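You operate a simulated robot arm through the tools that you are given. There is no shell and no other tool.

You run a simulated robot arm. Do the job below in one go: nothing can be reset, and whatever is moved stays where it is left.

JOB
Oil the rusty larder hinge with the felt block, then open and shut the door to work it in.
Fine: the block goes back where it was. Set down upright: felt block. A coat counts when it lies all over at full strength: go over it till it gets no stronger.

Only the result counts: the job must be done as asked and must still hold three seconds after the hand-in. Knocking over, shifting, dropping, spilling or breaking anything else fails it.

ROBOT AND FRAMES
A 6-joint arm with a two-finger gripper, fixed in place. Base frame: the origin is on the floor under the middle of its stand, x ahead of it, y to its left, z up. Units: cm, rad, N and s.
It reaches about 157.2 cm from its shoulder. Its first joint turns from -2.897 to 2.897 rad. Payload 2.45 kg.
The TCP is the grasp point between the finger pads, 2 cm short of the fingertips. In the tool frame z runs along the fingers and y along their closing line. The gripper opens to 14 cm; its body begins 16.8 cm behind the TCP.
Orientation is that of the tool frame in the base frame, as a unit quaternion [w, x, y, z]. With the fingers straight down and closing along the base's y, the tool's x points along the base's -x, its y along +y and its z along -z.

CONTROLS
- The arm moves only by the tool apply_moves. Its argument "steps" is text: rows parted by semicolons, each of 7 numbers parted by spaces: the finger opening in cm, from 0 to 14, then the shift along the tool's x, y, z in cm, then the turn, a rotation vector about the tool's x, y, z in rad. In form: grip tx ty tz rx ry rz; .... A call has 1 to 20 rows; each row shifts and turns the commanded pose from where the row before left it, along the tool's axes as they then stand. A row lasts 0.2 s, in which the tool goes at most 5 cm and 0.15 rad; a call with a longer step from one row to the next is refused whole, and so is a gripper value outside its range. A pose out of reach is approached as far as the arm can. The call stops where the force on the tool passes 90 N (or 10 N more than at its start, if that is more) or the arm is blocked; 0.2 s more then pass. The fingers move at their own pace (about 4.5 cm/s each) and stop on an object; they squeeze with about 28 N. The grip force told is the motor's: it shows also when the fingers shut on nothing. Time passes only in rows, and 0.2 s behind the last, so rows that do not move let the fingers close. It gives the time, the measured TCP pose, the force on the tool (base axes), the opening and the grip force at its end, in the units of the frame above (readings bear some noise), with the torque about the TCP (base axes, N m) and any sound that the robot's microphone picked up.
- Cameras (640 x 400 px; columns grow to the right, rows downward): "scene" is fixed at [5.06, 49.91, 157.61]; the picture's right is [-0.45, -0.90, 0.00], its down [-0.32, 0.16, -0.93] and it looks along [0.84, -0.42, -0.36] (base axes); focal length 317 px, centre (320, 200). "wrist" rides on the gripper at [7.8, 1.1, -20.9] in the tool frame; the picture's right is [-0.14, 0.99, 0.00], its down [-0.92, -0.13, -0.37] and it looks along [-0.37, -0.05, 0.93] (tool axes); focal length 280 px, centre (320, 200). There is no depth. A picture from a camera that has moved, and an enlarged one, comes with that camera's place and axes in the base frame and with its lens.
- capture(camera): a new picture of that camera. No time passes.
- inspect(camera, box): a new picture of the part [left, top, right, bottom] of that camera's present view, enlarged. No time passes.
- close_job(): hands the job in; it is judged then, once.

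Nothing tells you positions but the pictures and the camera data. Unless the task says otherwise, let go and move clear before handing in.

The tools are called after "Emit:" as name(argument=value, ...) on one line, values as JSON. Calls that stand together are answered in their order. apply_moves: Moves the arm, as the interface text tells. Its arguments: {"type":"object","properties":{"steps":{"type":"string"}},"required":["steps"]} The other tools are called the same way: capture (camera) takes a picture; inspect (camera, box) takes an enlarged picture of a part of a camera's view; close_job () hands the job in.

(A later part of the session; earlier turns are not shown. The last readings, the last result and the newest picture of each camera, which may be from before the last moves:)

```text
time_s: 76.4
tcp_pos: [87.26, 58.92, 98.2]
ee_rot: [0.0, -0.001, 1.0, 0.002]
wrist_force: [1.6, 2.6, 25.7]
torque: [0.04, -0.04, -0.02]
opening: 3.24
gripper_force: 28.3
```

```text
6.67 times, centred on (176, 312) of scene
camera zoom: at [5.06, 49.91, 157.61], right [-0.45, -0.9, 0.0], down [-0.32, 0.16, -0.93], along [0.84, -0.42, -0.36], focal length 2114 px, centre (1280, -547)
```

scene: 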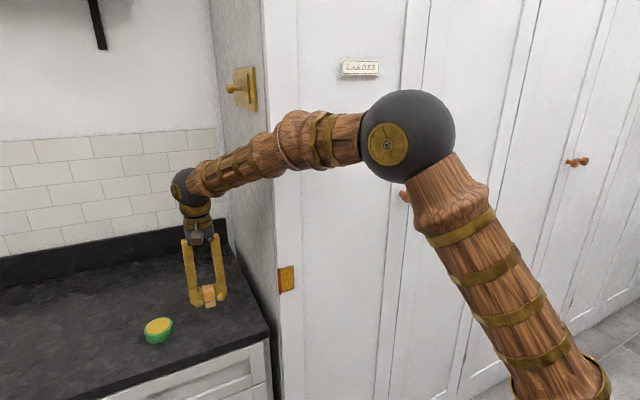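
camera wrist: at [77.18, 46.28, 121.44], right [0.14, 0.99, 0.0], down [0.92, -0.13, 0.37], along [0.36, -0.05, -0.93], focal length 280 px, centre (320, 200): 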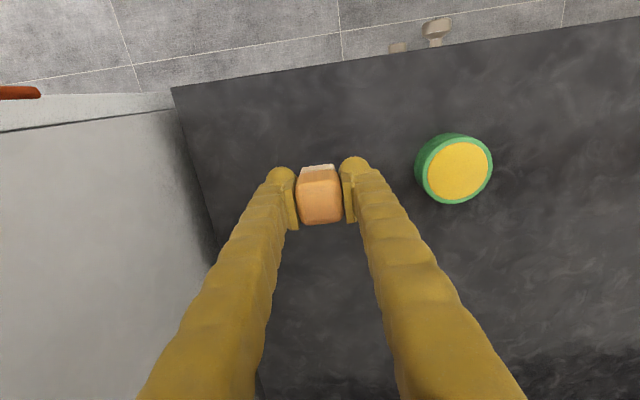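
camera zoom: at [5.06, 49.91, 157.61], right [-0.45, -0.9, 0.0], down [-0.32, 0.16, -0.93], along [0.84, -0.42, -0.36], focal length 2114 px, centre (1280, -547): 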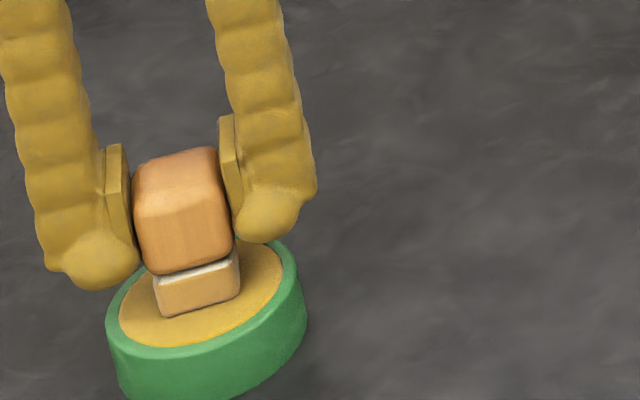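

Emit:
apply_moves(steps="2 0 0 -0.5 0 0 0;2 0 0 -1.5 0 0 0;2 0 0 -3 0 0 0;2 0 0 -3 0 0 0;2 3 -3 -1.5 0 0 0;2 3 -3 -1.5 0 0 0;2 3 -3 -1.5 0 0 0;2 3 -3 -1.5 0 0 0;2 3 -3 -1.5 0 0 0;2 3 -3 -1.5 0 0 0;2 3 -3 -1.5 0 0 0;2 3 -3 -1.5 0 0 0;2 3 -3 0 0 0 0;2 0 0 0 0 0 0")

Emit:
capture(camera="scene")

Emit:
inspect(camera="scene", box=[116, 262, 244, 352])

```text
time_s: 79.4
tcp_pos: [60.47, 31.82, 118.4]
ee_rot: [0.0, -0.002, 1.0, 0.0]
wrist_force: [0.5, -1.4, 0.0]
torque: [-0.01, 0.0, 0.0]
opening: 3.21
gripper_force: 28.3
```

```text
taken
```

scene: 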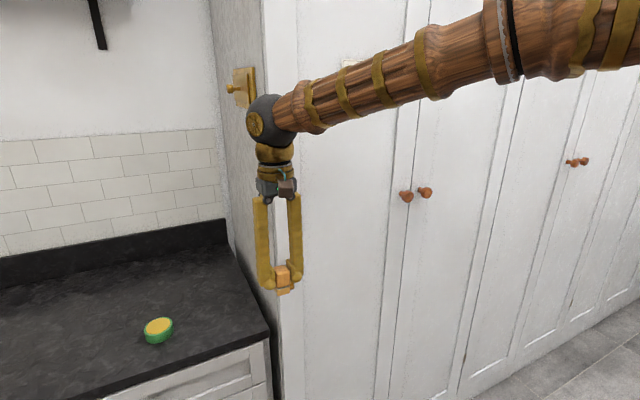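

```text
4.44 times, centred on (180, 307) of scene
camera zoom: at [5.06, 49.91, 157.61], right [-0.45, -0.9, 0.0], down [-0.32, 0.16, -0.93], along [0.84, -0.42, -0.36], focal length 1409 px, centre (942, -276)
```

zoom: 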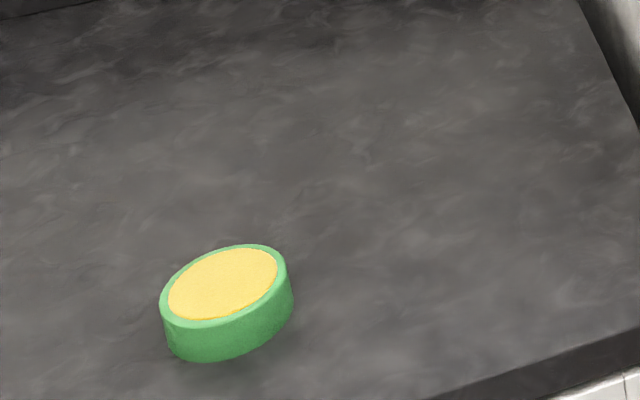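

Emit:
apply_moves(steps="2 0 0 0 0 -0.1428 0;2 0 0 0 0 -0.1428 0;2 0 0 0 0 -0.1428 0;2 0 0 0 0 -0.1428 0;2 0 0 0 0 -0.1428 0;2 0 0 0 0 -0.1428 0;2 0 0 0 0 -0.1428 0;2 0 0 0 0 -0.1428 0;2 0 0 0 0 -0.1428 0;2 0 0 0 0 -0.1428 0;2 0 0 0 0 -0.1428 0;2 0 0 0 0.075 0 0;2 0 0 0 0.075 0 0;2 2 -0.82 2.4 0 0 0;2 2 -0.82 2.4 0 0 0;2 2 -0.82 2.4 0 0 0;2 2 -0.82 2.4 0 0 0;2 0 0 0 0 0 0")

Emit:
inspect(camera="wrist", box=[220, 60, 380, 190])

Emit:
inspect(camera="scene", box=[256, 250, 336, 300])

```text
time_s: 83.2
tcp_pos: [69.19, 27.29, 110.17]
ee_rot: [0.705, 0.053, 0.706, -0.053]
wrist_force: [-0.3, -0.4, -0.8]
torque: [-0.03, -0.02, 0.01]
opening: 3.27
gripper_force: 28.3
```

```text
3.08 times, centred on (300, 125) of wrist
camera zoom: at [48.68, 31.57, 102.35], right [0.15, 0.98, 0.14], down [-0.38, -0.07, 0.92], along [0.91, -0.19, 0.36], focal length 863 px, centre (382, 431)
```

zoom: 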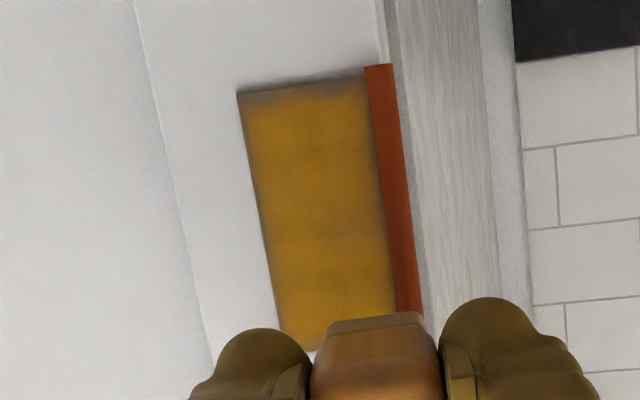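

```text
8.00 times, centred on (296, 275) of scene
camera zoom: at [5.06, 49.91, 157.61], right [-0.45, -0.9, 0.0], down [-0.32, 0.16, -0.93], along [0.84, -0.42, -0.36], focal length 2536 px, centre (512, -400)
```

zoom: 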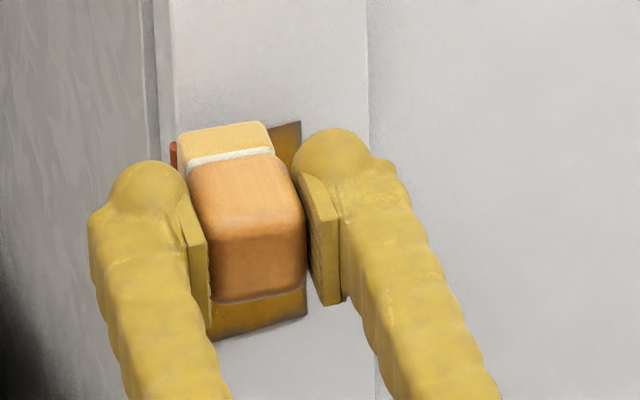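

Emit:
apply_moves(steps="2 0 0.12 0.8 0 0 0;2 0 0.03 0.2 0 0 0;2 0 0 0 0 0 0")

```text
time_s: 84.0
tcp_pos: [70.29, 27.33, 110.26]
ee_rot: [0.705, 0.053, 0.705, -0.052]
wrist_force: [0.2, -0.7, -0.7]
torque: [0.01, -0.01, 0.03]
opening: 3.26
gripper_force: 27.8
```

Emit:
apply_moves(steps="2 0 0.03 0.2 0 0 0;2 0 0.015 0.1 0 0 0;2 0 0 0 0 0 0")

```text
time_s: 84.8
tcp_pos: [70.45, 27.34, 110.28]
ee_rot: [0.705, 0.052, 0.706, -0.053]
wrist_force: [-16.6, 1.6, -2.7]
torque: [-0.01, 0.12, 0.06]
opening: 3.23
gripper_force: 28.3
```

Emit:
apply_moves(steps="2 0.5 0 0 0 0 0;2 0.5 0 0 0 0 0;2 0.5 0 0 0 0 0;2 0.5 0 0 0 0 0;2 0.5 0 0 0 0 0;2 0.5 0 0 0 0 0;2 0.5 0 0 0 0 0;2 0.5 0 0 0 0 0;2 0.5 0 0 0 0 0;2 0.5 0 0 0 0 0;2 0.5 0 0 0 0 0;2 0.5 0 0 0 0 0;2 0.5 0 0 0 0 0;2 0.5 0 0 0 0 0;2 0.5 0 0 0 0 0;2 0 0 0 0 0 0")

Emit:
inspect(camera="scene", box=[262, 255, 318, 300])

Emit:
inspect(camera="wrist", box=[240, 120, 400, 250])

```text
time_s: 88.2
tcp_pos: [70.51, 27.2, 102.69]
ee_rot: [0.705, 0.053, 0.705, -0.053]
wrist_force: [-19.8, 2.8, 4.7]
torque: [0.03, -0.17, 0.23]
opening: 3.27
gripper_force: 28.5
```

```text
8.89 times, centred on (290, 278) of scene
camera zoom: at [5.06, 49.91, 157.61], right [-0.45, -0.9, 0.0], down [-0.32, 0.16, -0.93], along [0.84, -0.42, -0.36], focal length 2818 px, centre (587, -489)
```

zoom: 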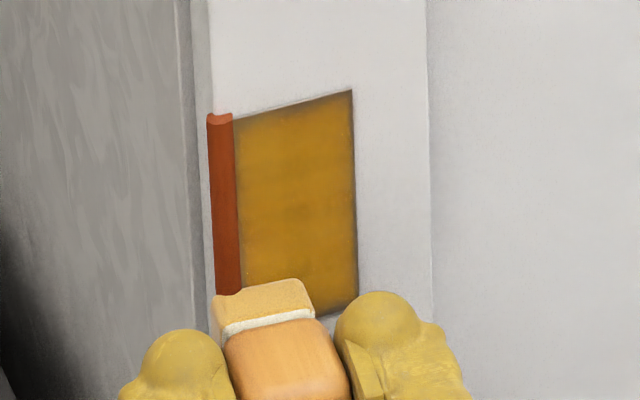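

```text
3.08 times, centred on (320, 185) of wrist
camera zoom: at [50.03, 31.52, 94.79], right [0.15, 0.98, 0.14], down [-0.38, -0.07, 0.92], along [0.91, -0.19, 0.36], focal length 863 px, centre (320, 246)
```

zoom: 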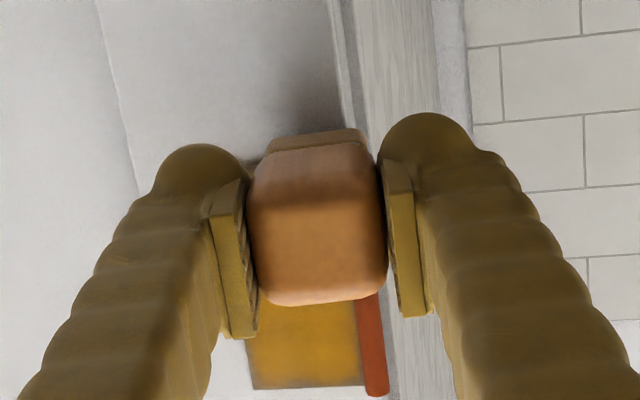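

Emit:
apply_moves(steps="2 0.4 0 0 0 0 0;2 0.4 0 0 0 0 0;2 0.4 0 0 0 0 0;2 -0.4 0 0 0 0 0;2 0.4 0 0 0 0 0;2 0 0 -0.2 0 0 0;2 0 -0.8 0.1 0 0 0;2 0 -0.8 0.1 0 0 0;2 0 0 0.1 0 0 0;2 0 0 0 0 0 0")

Emit:
inspect(camera="wrist", box=[240, 120, 400, 250])

```text
time_s: 90.4
tcp_pos: [70.49, 25.77, 101.59]
ee_rot: [0.704, 0.053, 0.706, -0.056]
wrist_force: [0.9, -1.0, -0.5]
torque: [-0.01, 0.03, 0.01]
opening: 3.25
gripper_force: 28.2
```

```text
3.08 times, centred on (320, 185) of wrist
camera zoom: at [49.88, 30.03, 93.73], right [0.15, 0.98, 0.13], down [-0.38, -0.07, 0.92], along [0.91, -0.19, 0.36], focal length 863 px, centre (320, 246)
```

zoom: 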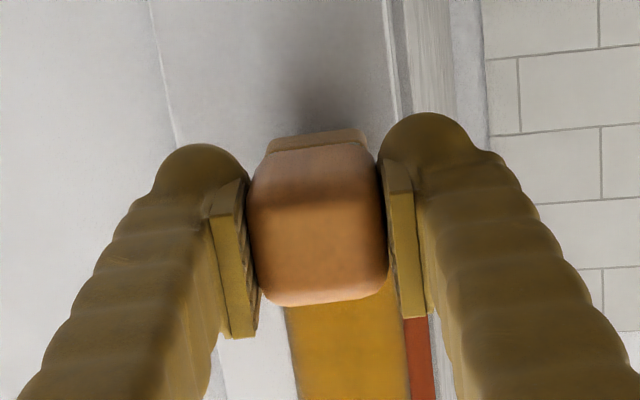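

Emit:
apply_moves(steps="2 0 0.03 0.2 0 0 0;2 0 0.015 0.1 0 0 0;2 0 0 0 0 0 0")

```text
time_s: 91.2
tcp_pos: [70.74, 25.74, 101.5]
ee_rot: [0.704, 0.051, 0.706, -0.054]
wrist_force: [-27.1, -2.3, 0.7]
torque: [0.03, 0.09, 0.15]
opening: 3.25
gripper_force: 28.1
```

Emit:
apply_moves(steps="2 0 -0.3 -0.03 0.03 0 0;2 0 -0.3 0.0 0.03 0 0;2 0 -0.3 0.0 0.03 0 0;2 0 -0.3 0.0 0.03 0 0;2 0 -0.3 0.0 0.03 0 0;2 0 0 0 0 0 0")

Emit:
inspect(camera="wrist", box=[240, 120, 400, 250])

Emit:
inspect(camera="scene", box=[262, 265, 318, 310])

```text
time_s: 92.6
tcp_pos: [70.39, 24.26, 101.61]
ee_rot: [0.699, 0.105, 0.7, -0.105]
wrist_force: [0.5, 0.1, 0.2]
torque: [-0.01, 0.02, -0.04]
opening: 3.24
gripper_force: 28.0
```

```text
3.08 times, centred on (320, 185) of wrist
camera zoom: at [50.7, 31.58, 93.6], right [0.29, 0.95, 0.14], down [-0.39, -0.01, 0.92], along [0.87, -0.32, 0.36], focal length 863 px, centre (320, 246)
```

zoom: 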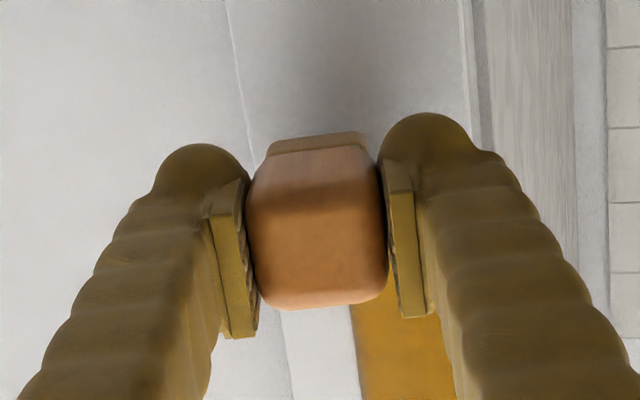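

```text
8.89 times, centred on (290, 288) of scene
camera zoom: at [5.06, 49.91, 157.61], right [-0.45, -0.9, 0.0], down [-0.32, 0.16, -0.93], along [0.84, -0.42, -0.36], focal length 2818 px, centre (587, -578)
```

zoom: 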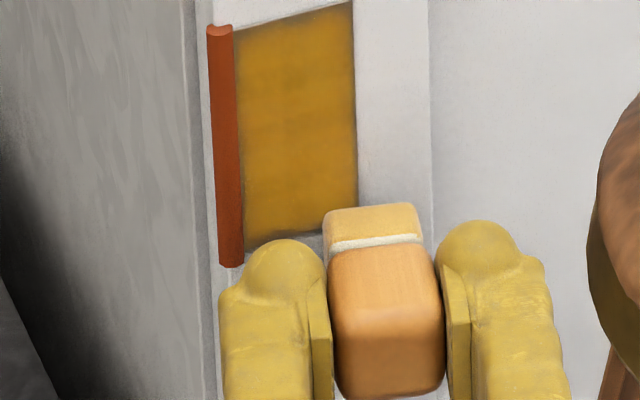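

Emit:
apply_moves(steps="2 0 0.09 0.29 0 0 0;2 0 0.03 0.1 0 0 0;2 0 0 0 0 0 0")

```text
time_s: 93.4
tcp_pos: [70.82, 24.14, 101.41]
ee_rot: [0.699, 0.105, 0.699, -0.105]
wrist_force: [-26.8, -1.7, 1.0]
torque: [0.03, 0.06, -0.03]
opening: 3.22
gripper_force: 28.0
```

Emit:
apply_moves(steps="2 0 0.382 -0.118 0 0 0;2 0 0.382 -0.118 0 0 0;2 0 0.382 -0.118 0 0 0;2 0.3 0 0 0 0 0;2 0 -0.382 0.118 0 0 0;2 0 -0.382 0.118 0 0 0;2 0 -0.382 0.118 0 0 0;2 0 -0.287 0.089 0 0 0;2 -0.3 0 0 0 0 0;2 0 0 0 0 0 0")

```text
time_s: 95.6
tcp_pos: [70.95, 24.02, 101.49]
ee_rot: [0.699, 0.105, 0.699, -0.105]
wrist_force: [-1.8, -1.8, 0.2]
torque: [0.03, 0.08, 0.02]
opening: 3.23
gripper_force: 28.1
```

Emit:
apply_moves(steps="2 0 0.02 0.08 0 0 0;2 -0.4 0 0 0 0 0;2 -0.5 0 0 0 0 0;2 -0.5 0 0 0 0 0;2 -0.5 0 0 0 0 0;2 -0.5 0 0 0 0 0;2 -0.5 0 0 0 0 0;2 -0.5 0 0 0 0 0;2 -0.5 0 0.01 0 0 0;2 -0.5 0 0.01 0 0 0;2 -0.5 0 0.01 0 0 0;2 -0.5 0 0.01 0 0 0;2 -0.5 0 0.01 0 0 0;2 -0.5 0 0.01 0 0 0;2 -0.5 0 0.01 0 0 0;2 -0.5 0 0.01 0 0 0;2 -0.5 0 0.01 0 0 0;2 -0.5 0 0.01 0 0 0;2 0 0 0 0 0 0")

Emit:
inspect(camera="wrist", box=[240, 70, 400, 200])

```text
time_s: 99.6
tcp_pos: [70.91, 24.01, 110.03]
ee_rot: [0.699, 0.106, 0.699, -0.106]
wrist_force: [-16.8, -2.0, -2.1]
torque: [-0.02, 0.01, -0.02]
opening: 3.26
gripper_force: 28.0
```

```text
3.08 times, centred on (320, 135) of wrist
camera zoom: at [51.28, 31.24, 102.0], right [0.29, 0.95, 0.14], down [-0.39, -0.01, 0.92], along [0.87, -0.32, 0.37], focal length 863 px, centre (320, 400)
```

zoom: 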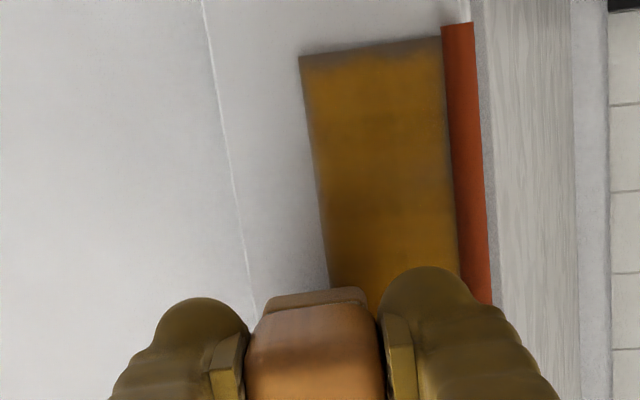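

Thin weaker strips remain along the top and bottom edges. I suspect the felt centre needs to be over the plate, so I'll square up the tool at the top and rub with the felt centred just inside the edge.

Emit:
apply_moves(steps="2 0 -0.24 -0.76 0 0 0;2 0 0 0 -0.1 0 0;2 0 0 0 -0.1 0 0;2 0 0 0 -0.1 0 0;2 0.8 1.2 0 0 0 0;2 0 0 0 0 0 0")

Emit:
inspect(camera="wrist", box=[240, 70, 400, 200])

```text
time_s: 101.0
tcp_pos: [70.98, 25.66, 109.36]
ee_rot: [0.707, -0.001, 0.707, 0.001]
wrist_force: [-0.5, -0.3, 0.0]
torque: [0.0, 0.01, 0.0]
opening: 3.25
gripper_force: 28.3
out of reach, approached as far as the arm can: row 4
```

```text
3.08 times, centred on (320, 135) of wrist
camera zoom: at [49.99, 26.82, 101.6], right [0.0, 0.99, 0.14], down [-0.37, -0.13, 0.92], along [0.93, -0.05, 0.36], focal length 863 px, centre (320, 400)
```

zoom: 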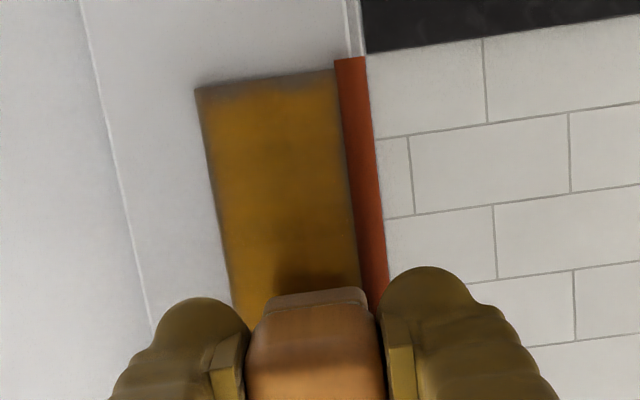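

Emit:
apply_moves(steps="2 0 -0.3 0.1 0 0 0;2 0 0 0.1 0 0 0;2 0 0 0 0 0 0")

```text
time_s: 101.8
tcp_pos: [71.03, 25.36, 109.41]
ee_rot: [0.707, -0.001, 0.707, 0.001]
wrist_force: [-0.1, 0.4, -1.3]
torque: [0.02, -0.02, 0.01]
opening: 3.28
gripper_force: 28.1
```

Emit:
apply_moves(steps="2 0 0 0.1 0 0 0;2 0 0 0.08 0 0 0;2 0 0 0 0 0 0")

```text
time_s: 102.6
tcp_pos: [71.23, 25.33, 109.37]
ee_rot: [0.707, 0.0, 0.707, 0.001]
wrist_force: [-25.9, 1.4, -0.9]
torque: [0.0, -0.05, 0.03]
opening: 3.26
gripper_force: 27.9
```

Emit:
apply_moves(steps="2 -0.5 0 -0.03 0 0 0;2 0 -0.5 0 0 0 0;2 0 -0.5 0 0 0 0;2 0.5 0 0 0 0 0;2 0 0.5 0 0 0 0;2 0 0.5 0 0 0 0;2 -0.4 0 0 0 0 0;2 0 -0.5 0 0 0 0;2 0.4 0 0 0 0 0;2 0 0 0 0 0 0")

Emit:
inspect(camera="wrist", box=[240, 70, 400, 200])

```text
time_s: 104.8
tcp_pos: [71.33, 24.86, 109.43]
ee_rot: [0.707, 0.001, 0.707, 0.0]
wrist_force: [-0.4, -0.2, -0.3]
torque: [0.03, 0.0, -0.03]
opening: 3.25
gripper_force: 28.1
```

```text
3.08 times, centred on (320, 135) of wrist
camera zoom: at [50.34, 26.02, 101.6], right [0.0, 0.99, 0.14], down [-0.37, -0.13, 0.92], along [0.93, -0.05, 0.36], focal length 863 px, centre (320, 400)
```

zoom: 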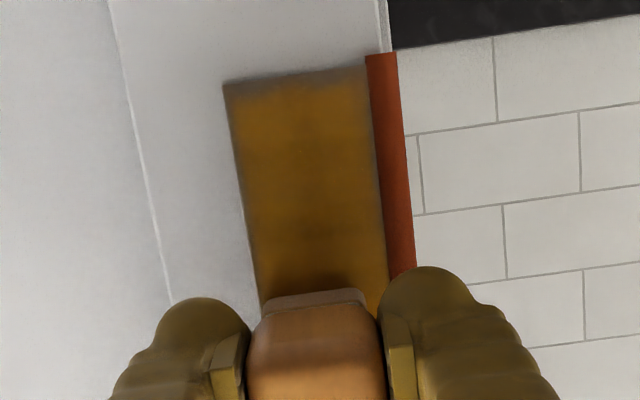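

Emit:
apply_moves(steps="2 2 0 0 0 0 0;2 2 0.3 0 0.1 0 0;2 2 0.5 0 0.1 0 0;2 0 0 0 0 0 0")

Emit:
inspect(camera="scene", box=[262, 255, 318, 300])

Emit:
inspect(camera="scene", box=[278, 260, 302, 278])

```text
time_s: 105.8
tcp_pos: [71.64, 25.83, 103.52]
ee_rot: [0.703, 0.07, 0.704, -0.071]
wrist_force: [-18.4, 5.9, -3.0]
torque: [0.06, 0.21, 0.36]
opening: 3.27
gripper_force: 27.9
out of reach, approached as far as the arm can: row 1
```

```text
8.89 times, centred on (290, 278) of scene
camera zoom: at [5.06, 49.91, 157.61], right [-0.45, -0.9, 0.0], down [-0.32, 0.16, -0.93], along [0.84, -0.42, -0.36], focal length 2818 px, centre (587, -489)
```

zoom: 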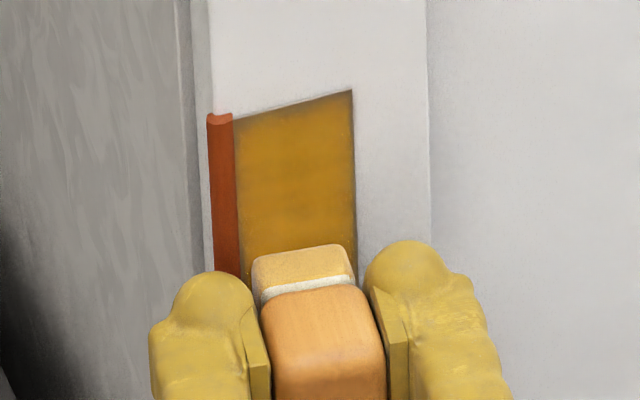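

```text
16.00 times, centred on (290, 269) of scene
camera zoom: at [5.06, 49.91, 157.61], right [-0.45, -0.9, 0.0], down [-0.32, 0.16, -0.93], along [0.84, -0.42, -0.36], focal length 5073 px, centre (800, -904)
```

zoom: 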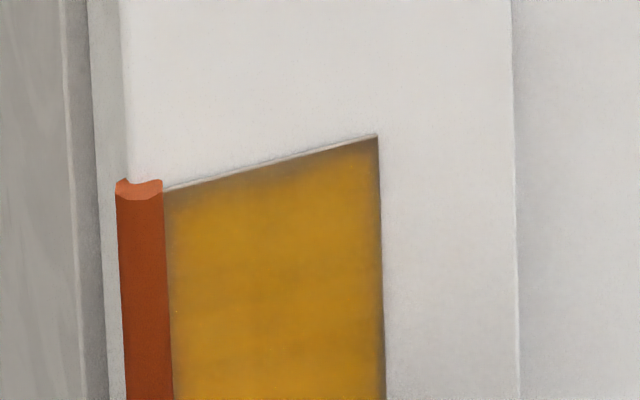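

Emit:
apply_moves(steps="2 0.4 0 0 0 0 0;2 0.4 0 0 0 0 0;2 0.3 0 0 0 0 0;2 0 0.4 -0.08 0 0 0;2 0 -0.4 0.08 0 0 0;2 0 -0.4 0.08 0 0 0;2 0 -0.4 0.08 0 0 0;2 0 0 0 0 0 0")

Emit:
inspect(camera="wrist", box=[240, 120, 400, 250])

```text
time_s: 107.6
tcp_pos: [71.62, 25.02, 102.53]
ee_rot: [0.703, 0.07, 0.704, -0.07]
wrist_force: [0.2, 1.0, -0.9]
torque: [-0.02, 0.02, 0.01]
opening: 3.2
gripper_force: 27.6
```

```text
3.08 times, centred on (320, 185) of wrist
camera zoom: at [51.29, 30.29, 94.59], right [0.2, 0.97, 0.14], down [-0.39, -0.05, 0.92], along [0.9, -0.23, 0.36], focal length 863 px, centre (320, 246)
```

zoom: 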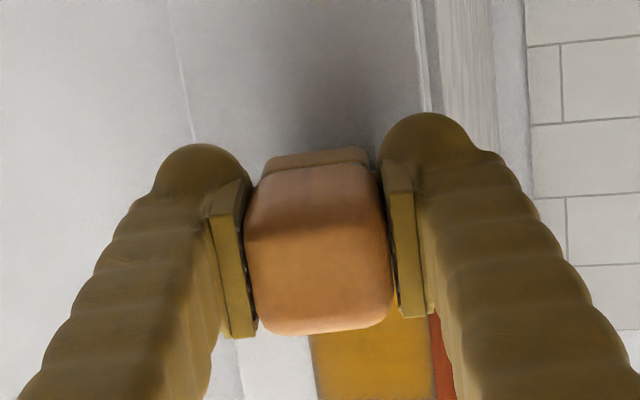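

The block has slid back and up in the grip from the pressing. I'll return to the counter, re-seat the grip and reload, then finish with lighter force.

Emit:
apply_moves(steps="2 0 0 -0.6 0 0 0;2 -2 0.5 -0.6 0 0 0;2 -4 0.8 -0.5 0 0 0;2 -4 0.8 0 0 0 0;2 -4 0.8 0 0 0 0;2 -4 0.8 0 0 0 0;2 -1.8 1 -3.5 0 0 0;2 0 0 -3.5 0 0 0;2 0 0 -3.5 0 0 0;2 0 0 0 -0.1 0 0;2 0 0 0 -0.1 0 0;2 0 0 0 0 0 0")

Emit:
inspect(camera="wrist", box=[240, 0, 360, 110])

Emit:
capture(camera="wrist")

```text
time_s: 110.2
tcp_pos: [60.55, 32.16, 122.19]
ee_rot: [0.707, 0.0, 0.707, 0.0]
wrist_force: [0.5, -1.2, 0.2]
torque: [-0.02, -0.02, 0.03]
opening: 3.25
gripper_force: 27.9
```

```text
3.64 times, centred on (300, 55) of wrist
camera zoom: at [39.63, 33.24, 114.32], right [0.0, 0.99, 0.14], down [-0.37, -0.13, 0.92], along [0.93, -0.05, 0.36], focal length 1020 px, centre (393, 727)
```

zoom: 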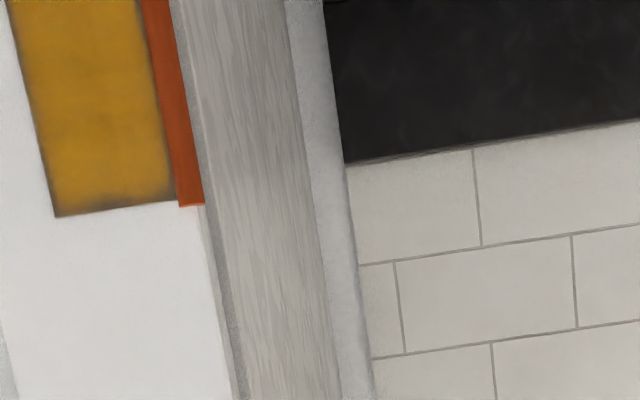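

```text
taken
camera wrist: at [39.63, 33.24, 114.32], right [0.0, 0.99, 0.14], down [-0.37, -0.13, 0.92], along [0.93, -0.05, 0.36], focal length 280 px, centre (320, 200)
```

wrist: 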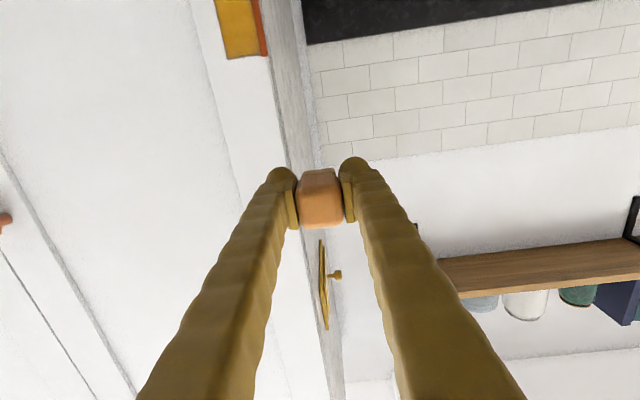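

Emit:
apply_moves(steps="2 3 0 0.5 0 0 0;2 3 0 0.5 0 0 0;2 2 0 0 0 0 0;2 0 0 0 0 0 0")

Emit:
inspect(camera="wrist", box=[210, 40, 290, 150])

```text
time_s: 111.2
tcp_pos: [61.68, 32.37, 114.31]
ee_rot: [0.706, 0.001, 0.709, -0.001]
wrist_force: [0.1, 0.2, -0.5]
torque: [0.0, 0.03, 0.05]
opening: 3.25
gripper_force: 28.4
```

```text
3.64 times, centred on (250, 95) of wrist
camera zoom: at [40.74, 33.5, 106.28], right [0.0, 0.99, 0.14], down [-0.37, -0.13, 0.92], along [0.93, -0.05, 0.36], focal length 1020 px, centre (574, 582)
```

zoom: 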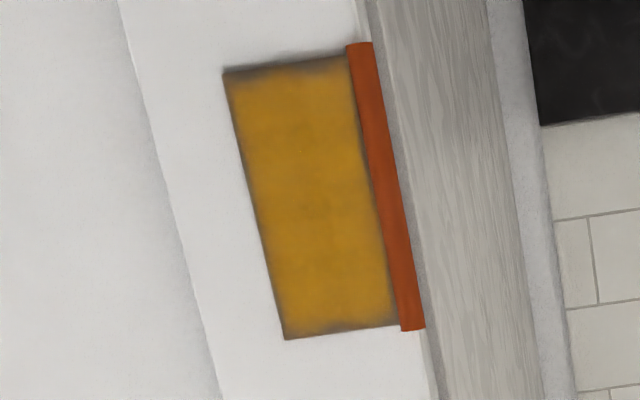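

Emit:
apply_moves(steps="2 -2 0 -1 0 0 0;2 0 0 0 0 0.1428 0;2 0 0 0 0 0.1428 0;2 0 0 0 0 0.1428 0;2 0 0 0 0 0.1428 0;2 0 0 0 0 0.1428 0;2 0 0 0 0 0.1428 0;2 0 0 0 0 0.1428 0;2 0 0 0 0 0.1428 0;2 0 0 0 0 0.1428 0;2 0 0 0 0 0.1428 0;2 0 0 0 0 0.1428 0;2 0 0 0 0 0 0")

```text
time_s: 114.0
tcp_pos: [60.62, 31.97, 116.28]
ee_rot: [-0.001, -0.001, 1.0, 0.0]
wrist_force: [0.0, 0.5, -0.5]
torque: [0.04, 0.0, 0.05]
opening: 3.27
gripper_force: 28.0
```

Emit:
apply_moves(steps="2 -1 3.28 0 0 0 0;2 -1 3.28 0 0 0 0;2 -1 3.28 0 0 0 0;2 -1 3.28 0 0 0 0;2 -2.89 0.01 1.8 0 0 0;2 -2.89 0.01 1.8 0 0 0;2 -2.89 0.01 1.8 0 0 0;2 -2.89 0.01 1.8 0 0 0;2 -2.89 0.01 1.8 0 0 0;2 -2.89 0.01 1.8 0 0 0;2 -2.89 0.01 1.8 0 0 0;2 0 0 3 0 0 0;2 0 0 3 0 0 0;2 0 0 1.8 0 0 0;2 0 0 0 0 0 0")

Emit:
inspect(camera="wrist", box=[240, 130, 400, 230])

Emit:
inspect(camera="scene", box=[166, 272, 256, 332])

```text
time_s: 117.2
tcp_pos: [84.81, 45.24, 95.86]
ee_rot: [0.001, -0.001, 1.0, 0.0]
wrist_force: [-0.3, -0.1, -0.1]
torque: [0.01, 0.03, -0.01]
opening: 3.26
gripper_force: 28.1
```

```text
4.00 times, centred on (320, 180) of wrist
camera zoom: at [76.96, 46.45, 116.53], right [0.14, 0.99, 0.0], down [0.92, -0.13, 0.37], along [0.37, -0.05, -0.93], focal length 1122 px, centre (320, 280)
```

zoom: 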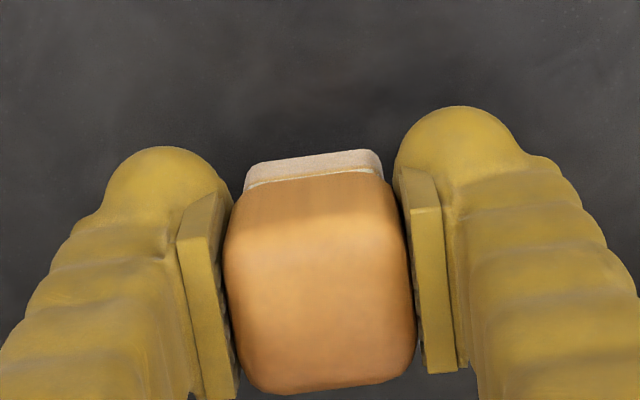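

```text
6.67 times, centred on (211, 302) of scene
camera zoom: at [5.06, 49.91, 157.61], right [-0.45, -0.9, 0.0], down [-0.32, 0.16, -0.93], along [0.84, -0.42, -0.36], focal length 2114 px, centre (1047, -480)
```

zoom: 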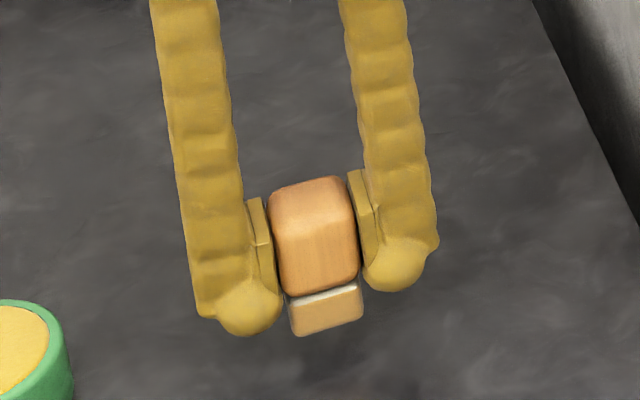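

Emit:
apply_moves(steps="2 0.15 0 0.5 0 0 0;2 0 0 0.3 0 0 0;2 0 0 0.1 0 0 0;2 0 0 0 0 0 0")

```text
time_s: 118.2
tcp_pos: [84.65, 45.23, 94.97]
ee_rot: [0.0, -0.001, 1.0, 0.0]
wrist_force: [0.3, 0.0, -0.8]
torque: [0.01, 0.05, 0.0]
opening: 3.25
gripper_force: 28.3
```

Emit:
apply_moves(steps="2 0 0 0.12 0 0 0;2 0 0 0.1 0 0 0;2 0 0 0 0 0 0")

```text
time_s: 119.0
tcp_pos: [84.63, 45.19, 94.54]
ee_rot: [0.0, -0.001, 1.0, 0.0]
wrist_force: [-0.4, -0.5, -1.2]
torque: [0.04, -0.01, 0.0]
opening: 3.27
gripper_force: 28.4
```

Emit:
apply_moves(steps="2 0 0 0.1 0 0 0;2 0 0 0.08 0 0 0;2 0 0 0 0 0 0")

```text
time_s: 119.8
tcp_pos: [84.67, 45.3, 94.43]
ee_rot: [0.0, -0.001, 1.0, -0.001]
wrist_force: [-0.4, 0.3, -0.2]
torque: [0.0, 0.02, 0.02]
opening: 3.23
gripper_force: 28.0
```

Emit:
apply_moves(steps="2 0 0 0.1 0 0 0;2 0 0 0.08 0 0 0;2 0 0 0 0 0 0")

```text
time_s: 120.6
tcp_pos: [84.6, 45.31, 94.32]
ee_rot: [0.0, -0.001, 1.0, 0.0]
wrist_force: [-0.1, 0.0, -0.5]
torque: [0.01, 0.03, 0.01]
opening: 3.25
gripper_force: 28.0
```

Emit:
apply_moves(steps="2 0 0 0.1 0 0 0;2 0 0 0.08 0 0 0;2 0 0 0 0 0 0")

Emit:
inspect(camera="scene", box=[166, 272, 256, 332])

```text
time_s: 121.4
tcp_pos: [84.59, 45.28, 94.13]
ee_rot: [0.0, 0.0, 1.0, 0.0]
wrist_force: [-2.2, -1.1, 12.0]
torque: [-0.03, 0.23, 0.02]
opening: 3.25
gripper_force: 27.7
```

```text
6.67 times, centred on (211, 302) of scene
camera zoom: at [5.06, 49.91, 157.61], right [-0.45, -0.9, 0.0], down [-0.32, 0.16, -0.93], along [0.84, -0.42, -0.36], focal length 2114 px, centre (1047, -480)
```

zoom: 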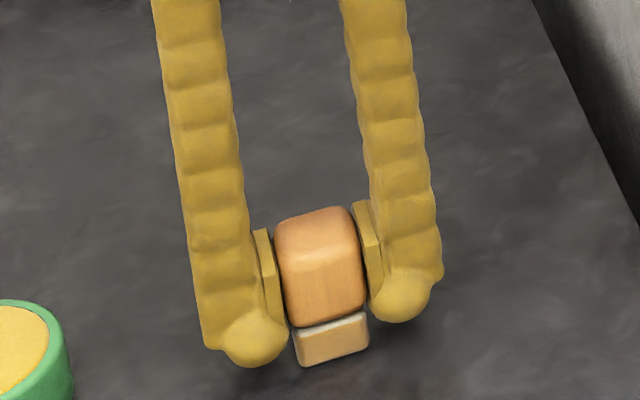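

Emit:
apply_moves(steps="2 0 0 -0.03 0 0 0;6 0 0 0 0 0 0;6 0 0 0 0 0 0;6 0 0 0 0 0 0;6 0 0 -0.7 0 0 0;6 -0.2 0 -0.6 0 0 0;6 0 0 0 0 0 0")

Emit:
inspect(camera="wrist", box=[240, 130, 400, 230])

Emit:
inspect(camera="scene", box=[166, 272, 256, 332])

```text
time_s: 123.0
tcp_pos: [84.8, 45.3, 95.49]
ee_rot: [0.001, -0.001, 1.0, 0.0]
wrist_force: [-0.3, -0.3, -0.3]
torque: [-0.02, 0.0, -0.03]
opening: 5.99
gripper_force: 0.1
```

```text
4.00 times, centred on (320, 180) of wrist
camera zoom: at [76.96, 46.43, 116.3], right [0.14, 0.99, 0.0], down [0.92, -0.13, 0.37], along [0.37, -0.05, -0.93], focal length 1122 px, centre (320, 280)
```

zoom: 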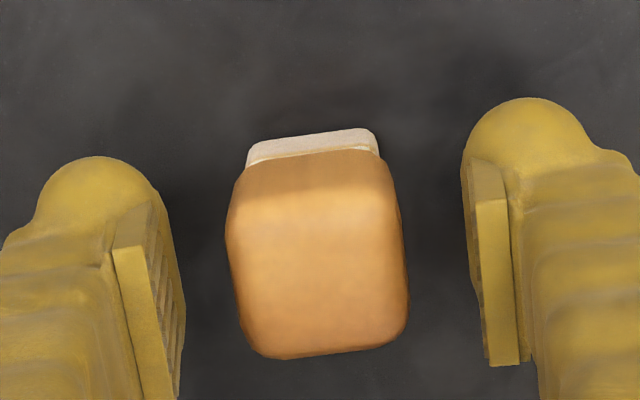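

```text
6.67 times, centred on (211, 302) of scene
camera zoom: at [5.06, 49.91, 157.61], right [-0.45, -0.9, 0.0], down [-0.32, 0.16, -0.93], along [0.84, -0.42, -0.36], focal length 2114 px, centre (1047, -480)
```

zoom: 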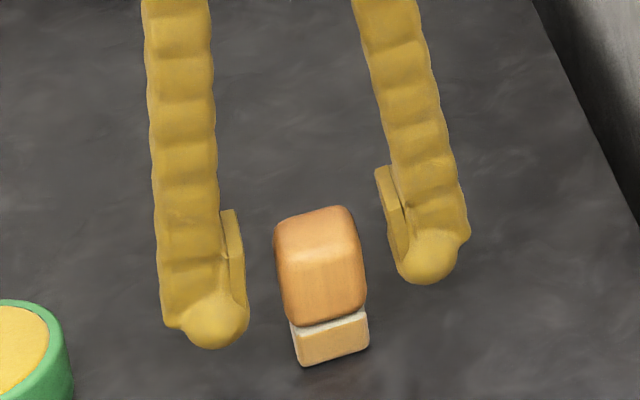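

Emit:
apply_moves(steps="2 0 0 0 0 0 0;2 0 0 0 0 0 0;2 0 0 0 0 0 0;2 0 0 0 0 0 0;2 0 0 0 0 0 0;2 0 0 -2.5 0 0 0;2 0 0 -3 0 0 0;2 -0.6 3.45 0 0 0 0;2 -0.6 3.45 0 0 0 0;2 -0.6 3.45 0 0 0 0;2 -0.6 3.45 0 0 0 0;2 0 0 1.5 0 0 0;2 0 0 1 0 0 0;2 0 0 0.1 0 0 0;2 0 0 0 0 0 0")

Emit:
inspect(camera="scene", box=[136, 282, 216, 342])

```text
time_s: 126.2
tcp_pos: [87.28, 58.96, 98.38]
ee_rot: [0.0, -0.001, 1.0, 0.0]
wrist_force: [0.0, 0.6, 5.8]
torque: [0.05, 0.03, 0.01]
opening: 3.24
gripper_force: 27.8
```

```text
6.67 times, centred on (176, 312) of scene
camera zoom: at [5.06, 49.91, 157.61], right [-0.45, -0.9, 0.0], down [-0.32, 0.16, -0.93], along [0.84, -0.42, -0.36], focal length 2114 px, centre (1280, -547)
```

zoom: 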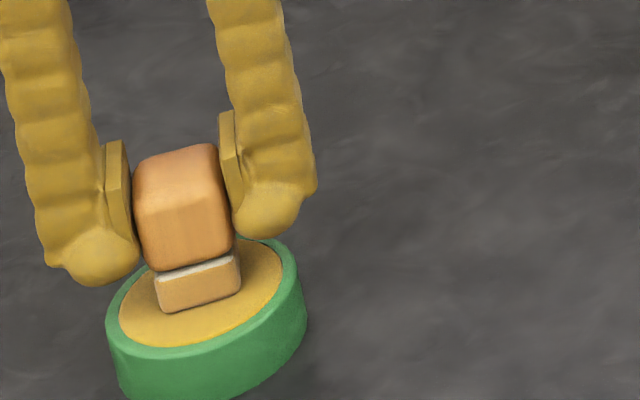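

The felt is just touching the pad at about 6 N. I'll hold for the oil to take, then lift and return to the hinge.

Emit:
apply_moves(steps="2 0 0 0.03 0 0 0;2 0 0 0 0 0 0;2 0 0 0 0 0 0;2 0 0 0 0 0 0;2 0 0 0 0 0 0;2 0 0 0 0 0 0;2 0 0 -0.5 0 0 0;2 0 0 -1.5 0 0 0;2 0 0 -3 0 0 0;2 0 0 -3 0 0 0;2 3 -3 -1.5 0 0 0;2 3 -3 -1.5 0 0 0;2 3 -3 -1.5 0 0 0;2 3 -3 -1.5 0 0 0;2 3 -3 -1.5 0 0 0;2 3 -3 -1.5 0 0 0;2 3 -3 -1.5 0 0 0;2 3 -3 -1.5 0 0 0;2 3 -3 0 0 0 0;2 0 0 0 0 0 0")

Emit:
apply_moves(steps="2 0 0 0 0 -0.1428 0;2 0 0 0 0 -0.1428 0;2 0 0 0 0 -0.1428 0;2 0 0 0 0 -0.1428 0;2 0 0 0 0 -0.1428 0;2 0 0 0 0 -0.1428 0;2 0 0 0 0 -0.1428 0;2 0 0 0 0 -0.1428 0;2 0 0 0 0 -0.1428 0;2 0 0 0 0 -0.1428 0;2 0 0 0 0 -0.1428 0;2 0 0 0 0.1 0 0;2 0 0 0 0.1 0 0;2 0 0 0 0 0 0")

Emit:
capture(camera="wrist")

```text
time_s: 130.4
tcp_pos: [60.18, 31.81, 118.49]
ee_rot: [0.0, -0.001, 1.0, -0.001]
wrist_force: [0.5, -0.7, -0.1]
torque: [0.0, 0.02, -0.02]
opening: 3.25
gripper_force: 27.8
```

```text
time_s: 133.4
tcp_pos: [60.22, 32.07, 118.49]
ee_rot: [0.704, 0.071, 0.703, -0.071]
wrist_force: [-0.3, 0.3, -0.8]
torque: [0.01, 0.0, 0.0]
opening: 3.23
gripper_force: 27.8
```

```text
taken
camera wrist: at [39.95, 37.35, 110.53], right [0.2, 0.97, 0.14], down [-0.39, -0.05, 0.92], along [0.9, -0.23, 0.37], focal length 280 px, centre (320, 200)
```

wrist: 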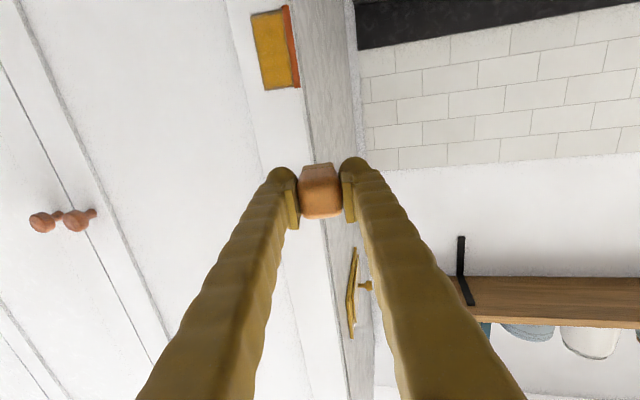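

Emit:
apply_moves(steps="2 3.18 -0.87 2.14 0 0 0;2 3.18 -0.87 2.14 0 0 0;2 3.18 -0.87 2.14 0 0 0;2 3.18 -0.87 2.14 0 0 0;2 3.18 -0.87 2.14 0 0 0;2 0 0 0 0 0 0")

Emit:
inspect(camera="wrist", box=[240, 100, 400, 230])

Emit:
inspect(camera="scene", box=[256, 255, 336, 305])

```text
time_s: 134.8
tcp_pos: [70.06, 25.74, 102.32]
ee_rot: [0.704, 0.071, 0.704, -0.07]
wrist_force: [0.2, 0.6, -0.1]
torque: [-0.01, 0.05, 0.01]
opening: 3.28
gripper_force: 27.9
```

```text
3.08 times, centred on (320, 165) of wrist
camera zoom: at [49.71, 31.04, 94.41], right [0.2, 0.97, 0.14], down [-0.39, -0.05, 0.92], along [0.9, -0.23, 0.36], focal length 863 px, centre (320, 308)
```

zoom: 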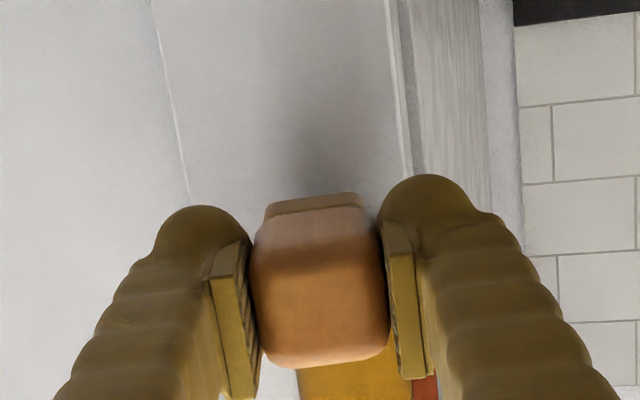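

```text
8.00 times, centred on (296, 280) of scene
camera zoom: at [5.06, 49.91, 157.61], right [-0.45, -0.9, 0.0], down [-0.32, 0.16, -0.93], along [0.84, -0.42, -0.36], focal length 2536 px, centre (512, -440)
```

zoom: 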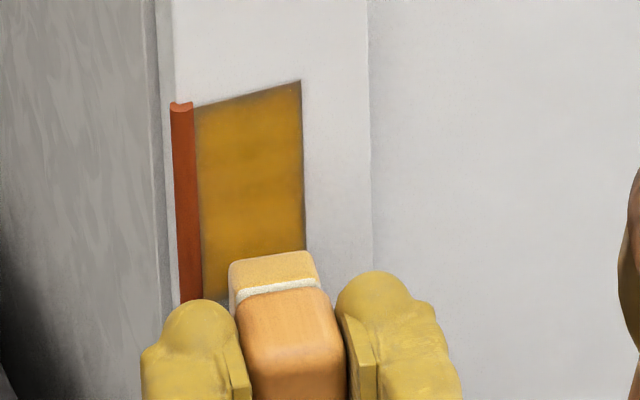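

Emit:
apply_moves(steps="2 0 0.08 0.4 0 0 0;2 0 0.02 0.1 0 0 0;2 0 0 0 0 0 0")

```text
time_s: 135.6
tcp_pos: [70.45, 25.67, 102.26]
ee_rot: [0.703, 0.07, 0.704, -0.07]
wrist_force: [-26.2, -6.6, -3.9]
torque: [-0.04, 0.12, -0.18]
opening: 3.24
gripper_force: 28.8
```

Emit:
apply_moves(steps="2 0 0 -0.06 0 0 0;2 0 0 0 0 0 0")

```text
time_s: 136.2
tcp_pos: [70.4, 25.61, 102.34]
ee_rot: [0.704, 0.07, 0.704, -0.071]
wrist_force: [-8.4, 1.3, -3.4]
torque: [-0.01, 0.12, 0.07]
opening: 3.24
gripper_force: 27.5
```

Emit:
apply_moves(steps="2 0.3 0 0 0 0 0;2 0.3 0 0 0 0 0;2 0 0.294 -0.06 0 0 0;2 0 0.294 -0.06 0 0 0;2 -0.3 0 0 0 0 0;2 0.3 0 0 0 0 0;2 0 -0.294 0.06 0 0 0;2 0 -0.294 0.06 0 0 0;2 0 -0.294 0.06 0 0 0;2 0 -0.294 0.06 0 0 0;2 -0.3 0 0 0 0 0;2 0 0 0 0 0 0")

Emit:
inspect(camera="wrist", box=[240, 100, 400, 230])

```text
time_s: 138.8
tcp_pos: [70.31, 25.06, 102.17]
ee_rot: [0.704, 0.07, 0.703, -0.07]
wrist_force: [0.6, 0.9, -0.5]
torque: [-0.01, 0.01, 0.01]
opening: 3.27
gripper_force: 28.0
```

```text
3.08 times, centred on (320, 165) of wrist
camera zoom: at [50.04, 30.34, 94.27], right [0.2, 0.97, 0.14], down [-0.39, -0.05, 0.92], along [0.9, -0.23, 0.36], focal length 863 px, centre (320, 308)
```

zoom: 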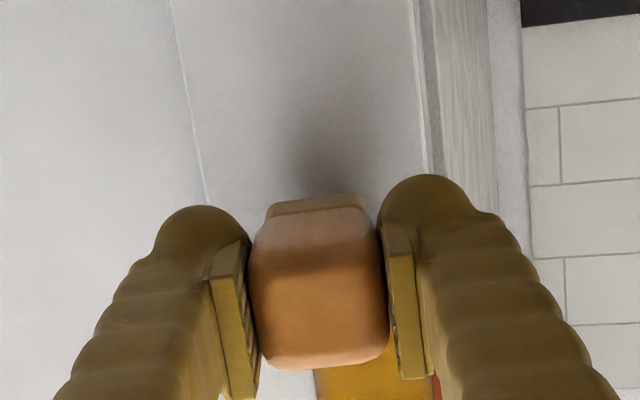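

Emit:
apply_moves(steps="2 0 0.03 0.17 0 0 0;2 0 0.01 0.07 0 0 0;2 0 0 0 0 0 0")

```text
time_s: 139.6
tcp_pos: [70.57, 24.98, 102.19]
ee_rot: [0.703, 0.07, 0.704, -0.07]
wrist_force: [-26.5, -4.0, -4.6]
torque: [-0.02, 0.1, 0.07]
opening: 3.23
gripper_force: 27.5
```

Emit:
apply_moves(steps="2 0 0 -0.05 0 0 0;2 0.3 0 0 0 0 0;2 0.2 0 0 0 0 0;2 0 -0.294 0.06 0 0 0;2 -0.3 0 0 0 0 0;2 0.3 0 0 0 0 0;2 0 -0.294 0.06 0 0 0;2 -0.3 0 0 0 0 0;2 0.3 0 0 0 0 0;2 0 0 0 0 0 0")

```text
time_s: 141.8
tcp_pos: [70.58, 24.49, 101.74]
ee_rot: [0.704, 0.07, 0.704, -0.07]
wrist_force: [-0.6, 0.2, -0.6]
torque: [-0.02, 0.03, 0.0]
opening: 3.25
gripper_force: 28.0
```

Emit:
apply_moves(steps="2 0 0 -0.8 0 0 0;2 -4 0.5 0 0 0 0;2 -4 0.5 -0.5 0 0 0;2 0 0 0 0 0 0")

Emit:
inspect(camera="wrist", box=[270, 70, 370, 180])

```text
time_s: 142.8
tcp_pos: [69.49, 25.75, 109.78]
ee_rot: [0.704, 0.07, 0.704, -0.07]
wrist_force: [1.0, 0.0, -1.1]
torque: [0.04, 0.0, 0.01]
opening: 3.26
gripper_force: 27.8
```

```text
3.64 times, centred on (320, 125) of wrist
camera zoom: at [49.24, 31.02, 101.78], right [0.2, 0.97, 0.14], down [-0.39, -0.05, 0.92], along [0.9, -0.23, 0.36], focal length 1020 px, centre (320, 473)
```

zoom: 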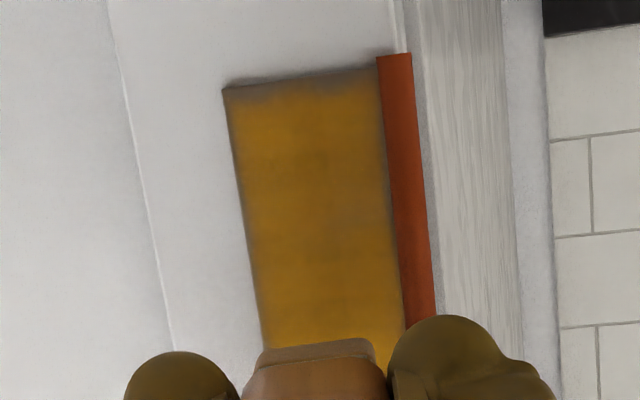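

Emit:
inspect(camera="wrist", box=[325, 82, 389, 122])

Emit:
inspect(camera="wrist", box=[325, 122, 389, 162])

```text
10.00 times, centred on (357, 102) of wrist
camera zoom: at [49.24, 31.02, 101.78], right [0.2, 0.97, 0.14], down [-0.39, -0.05, 0.92], along [0.9, -0.23, 0.36], focal length 2804 px, centre (-50, 1180)
```

zoom: 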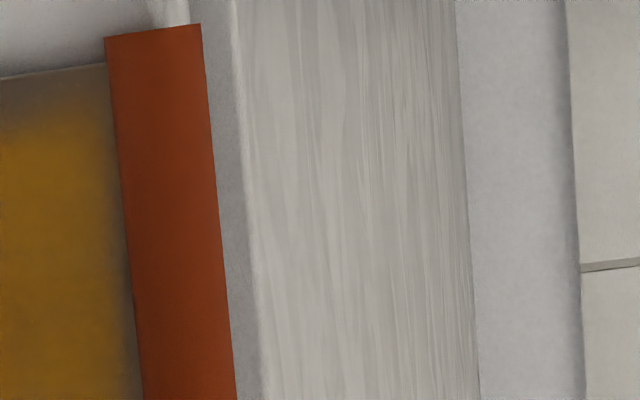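

```text
10.00 times, centred on (357, 142) of wrist
camera zoom: at [49.24, 31.02, 101.78], right [0.2, 0.97, 0.14], down [-0.39, -0.05, 0.92], along [0.9, -0.23, 0.36], focal length 2804 px, centre (-50, 780)
```

zoom: 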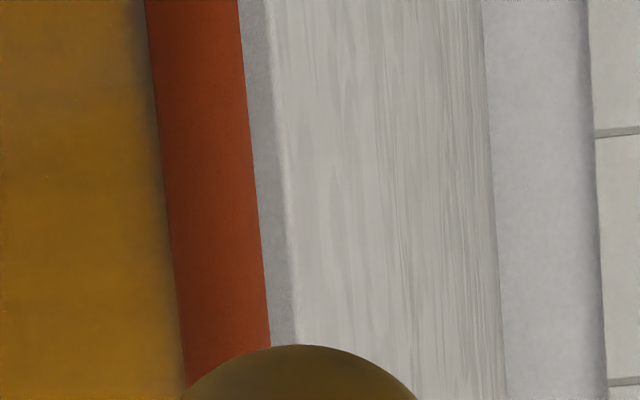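

Emit:
apply_moves(steps="2 0 1.13 -0.23 0 0 0;2 0 0.13 0.64 0 0 0;2 0 0.02 0.1 0 0 0;2 0 0 0 0 0 0")

```text
time_s: 143.8
tcp_pos: [70.26, 26.88, 109.68]
ee_rot: [0.703, 0.07, 0.704, -0.07]
wrist_force: [0.3, 0.3, -0.4]
torque: [-0.02, 0.03, 0.01]
opening: 3.22
gripper_force: 28.1
```

Emit:
apply_moves(steps="2 0 0.02 0.1 0 0 0;2 0 0.01 0.06 0 0 0;2 0 0 0 0 0 0")

```text
time_s: 144.6
tcp_pos: [70.3, 26.91, 109.61]
ee_rot: [0.704, 0.07, 0.703, -0.07]
wrist_force: [0.5, 0.0, -0.1]
torque: [-0.01, 0.01, 0.0]
opening: 3.25
gripper_force: 27.7
```

Emit:
apply_moves(steps="2 0 0.02 0.1 0 0 0;2 0 0.01 0.06 0 0 0;2 0 0 0 0 0 0")

```text
time_s: 145.4
tcp_pos: [70.53, 26.98, 109.68]
ee_rot: [0.703, 0.071, 0.704, -0.071]
wrist_force: [-8.0, 2.0, 0.5]
torque: [-0.02, -0.06, 0.09]
opening: 3.25
gripper_force: 28.0
```

Emit:
apply_moves(steps="2 -0.5 0 0 0 0 0;2 0.5 0 0 0 0 0;2 0.5 0 0 0 0 0;2 0.5 0 0 0 0 0;2 0.5 0 0 0 0 0;2 0.5 0 0 0 0 0;2 0.5 0 0 0 0 0;2 0.5 0 0 0 0 0;2 0.5 0 0 0 0 0;2 0 0 0 0 0 0")

Emit:
apply_moves(steps="2 0.5 0 0 0 0 0;2 0.5 0 0 0 0 0;2 0.5 0 0 0 0 0;2 0.5 0 0 0 0 0;2 0.5 0 0 0 0 0;2 0.5 0 0 0 0 0;2 0.5 0 0 0 0 0;2 0.5 0 0 0 0 0;2 0 0 0 0 0 0")

Emit:
inspect(camera="scene", box=[262, 255, 318, 300])

```text
time_s: 147.6
tcp_pos: [70.44, 26.89, 106.1]
ee_rot: [0.704, 0.07, 0.703, -0.07]
wrist_force: [0.0, -0.7, 0.1]
torque: [0.03, 0.01, 0.01]
opening: 3.24
gripper_force: 28.4
```

```text
time_s: 149.6
tcp_pos: [70.63, 26.88, 102.11]
ee_rot: [0.703, 0.07, 0.704, -0.071]
wrist_force: [-8.7, -1.1, 0.9]
torque: [0.02, -0.04, 0.04]
opening: 3.26
gripper_force: 28.1
```

```text
8.89 times, centred on (290, 278) of scene
camera zoom: at [5.06, 49.91, 157.61], right [-0.45, -0.9, 0.0], down [-0.32, 0.16, -0.93], along [0.84, -0.42, -0.36], focal length 2818 px, centre (587, -489)
```

zoom: 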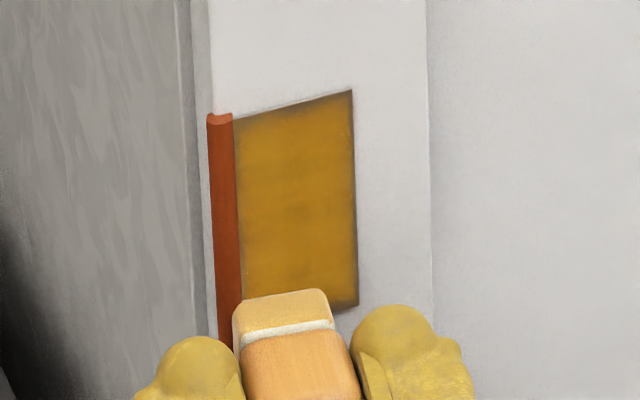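

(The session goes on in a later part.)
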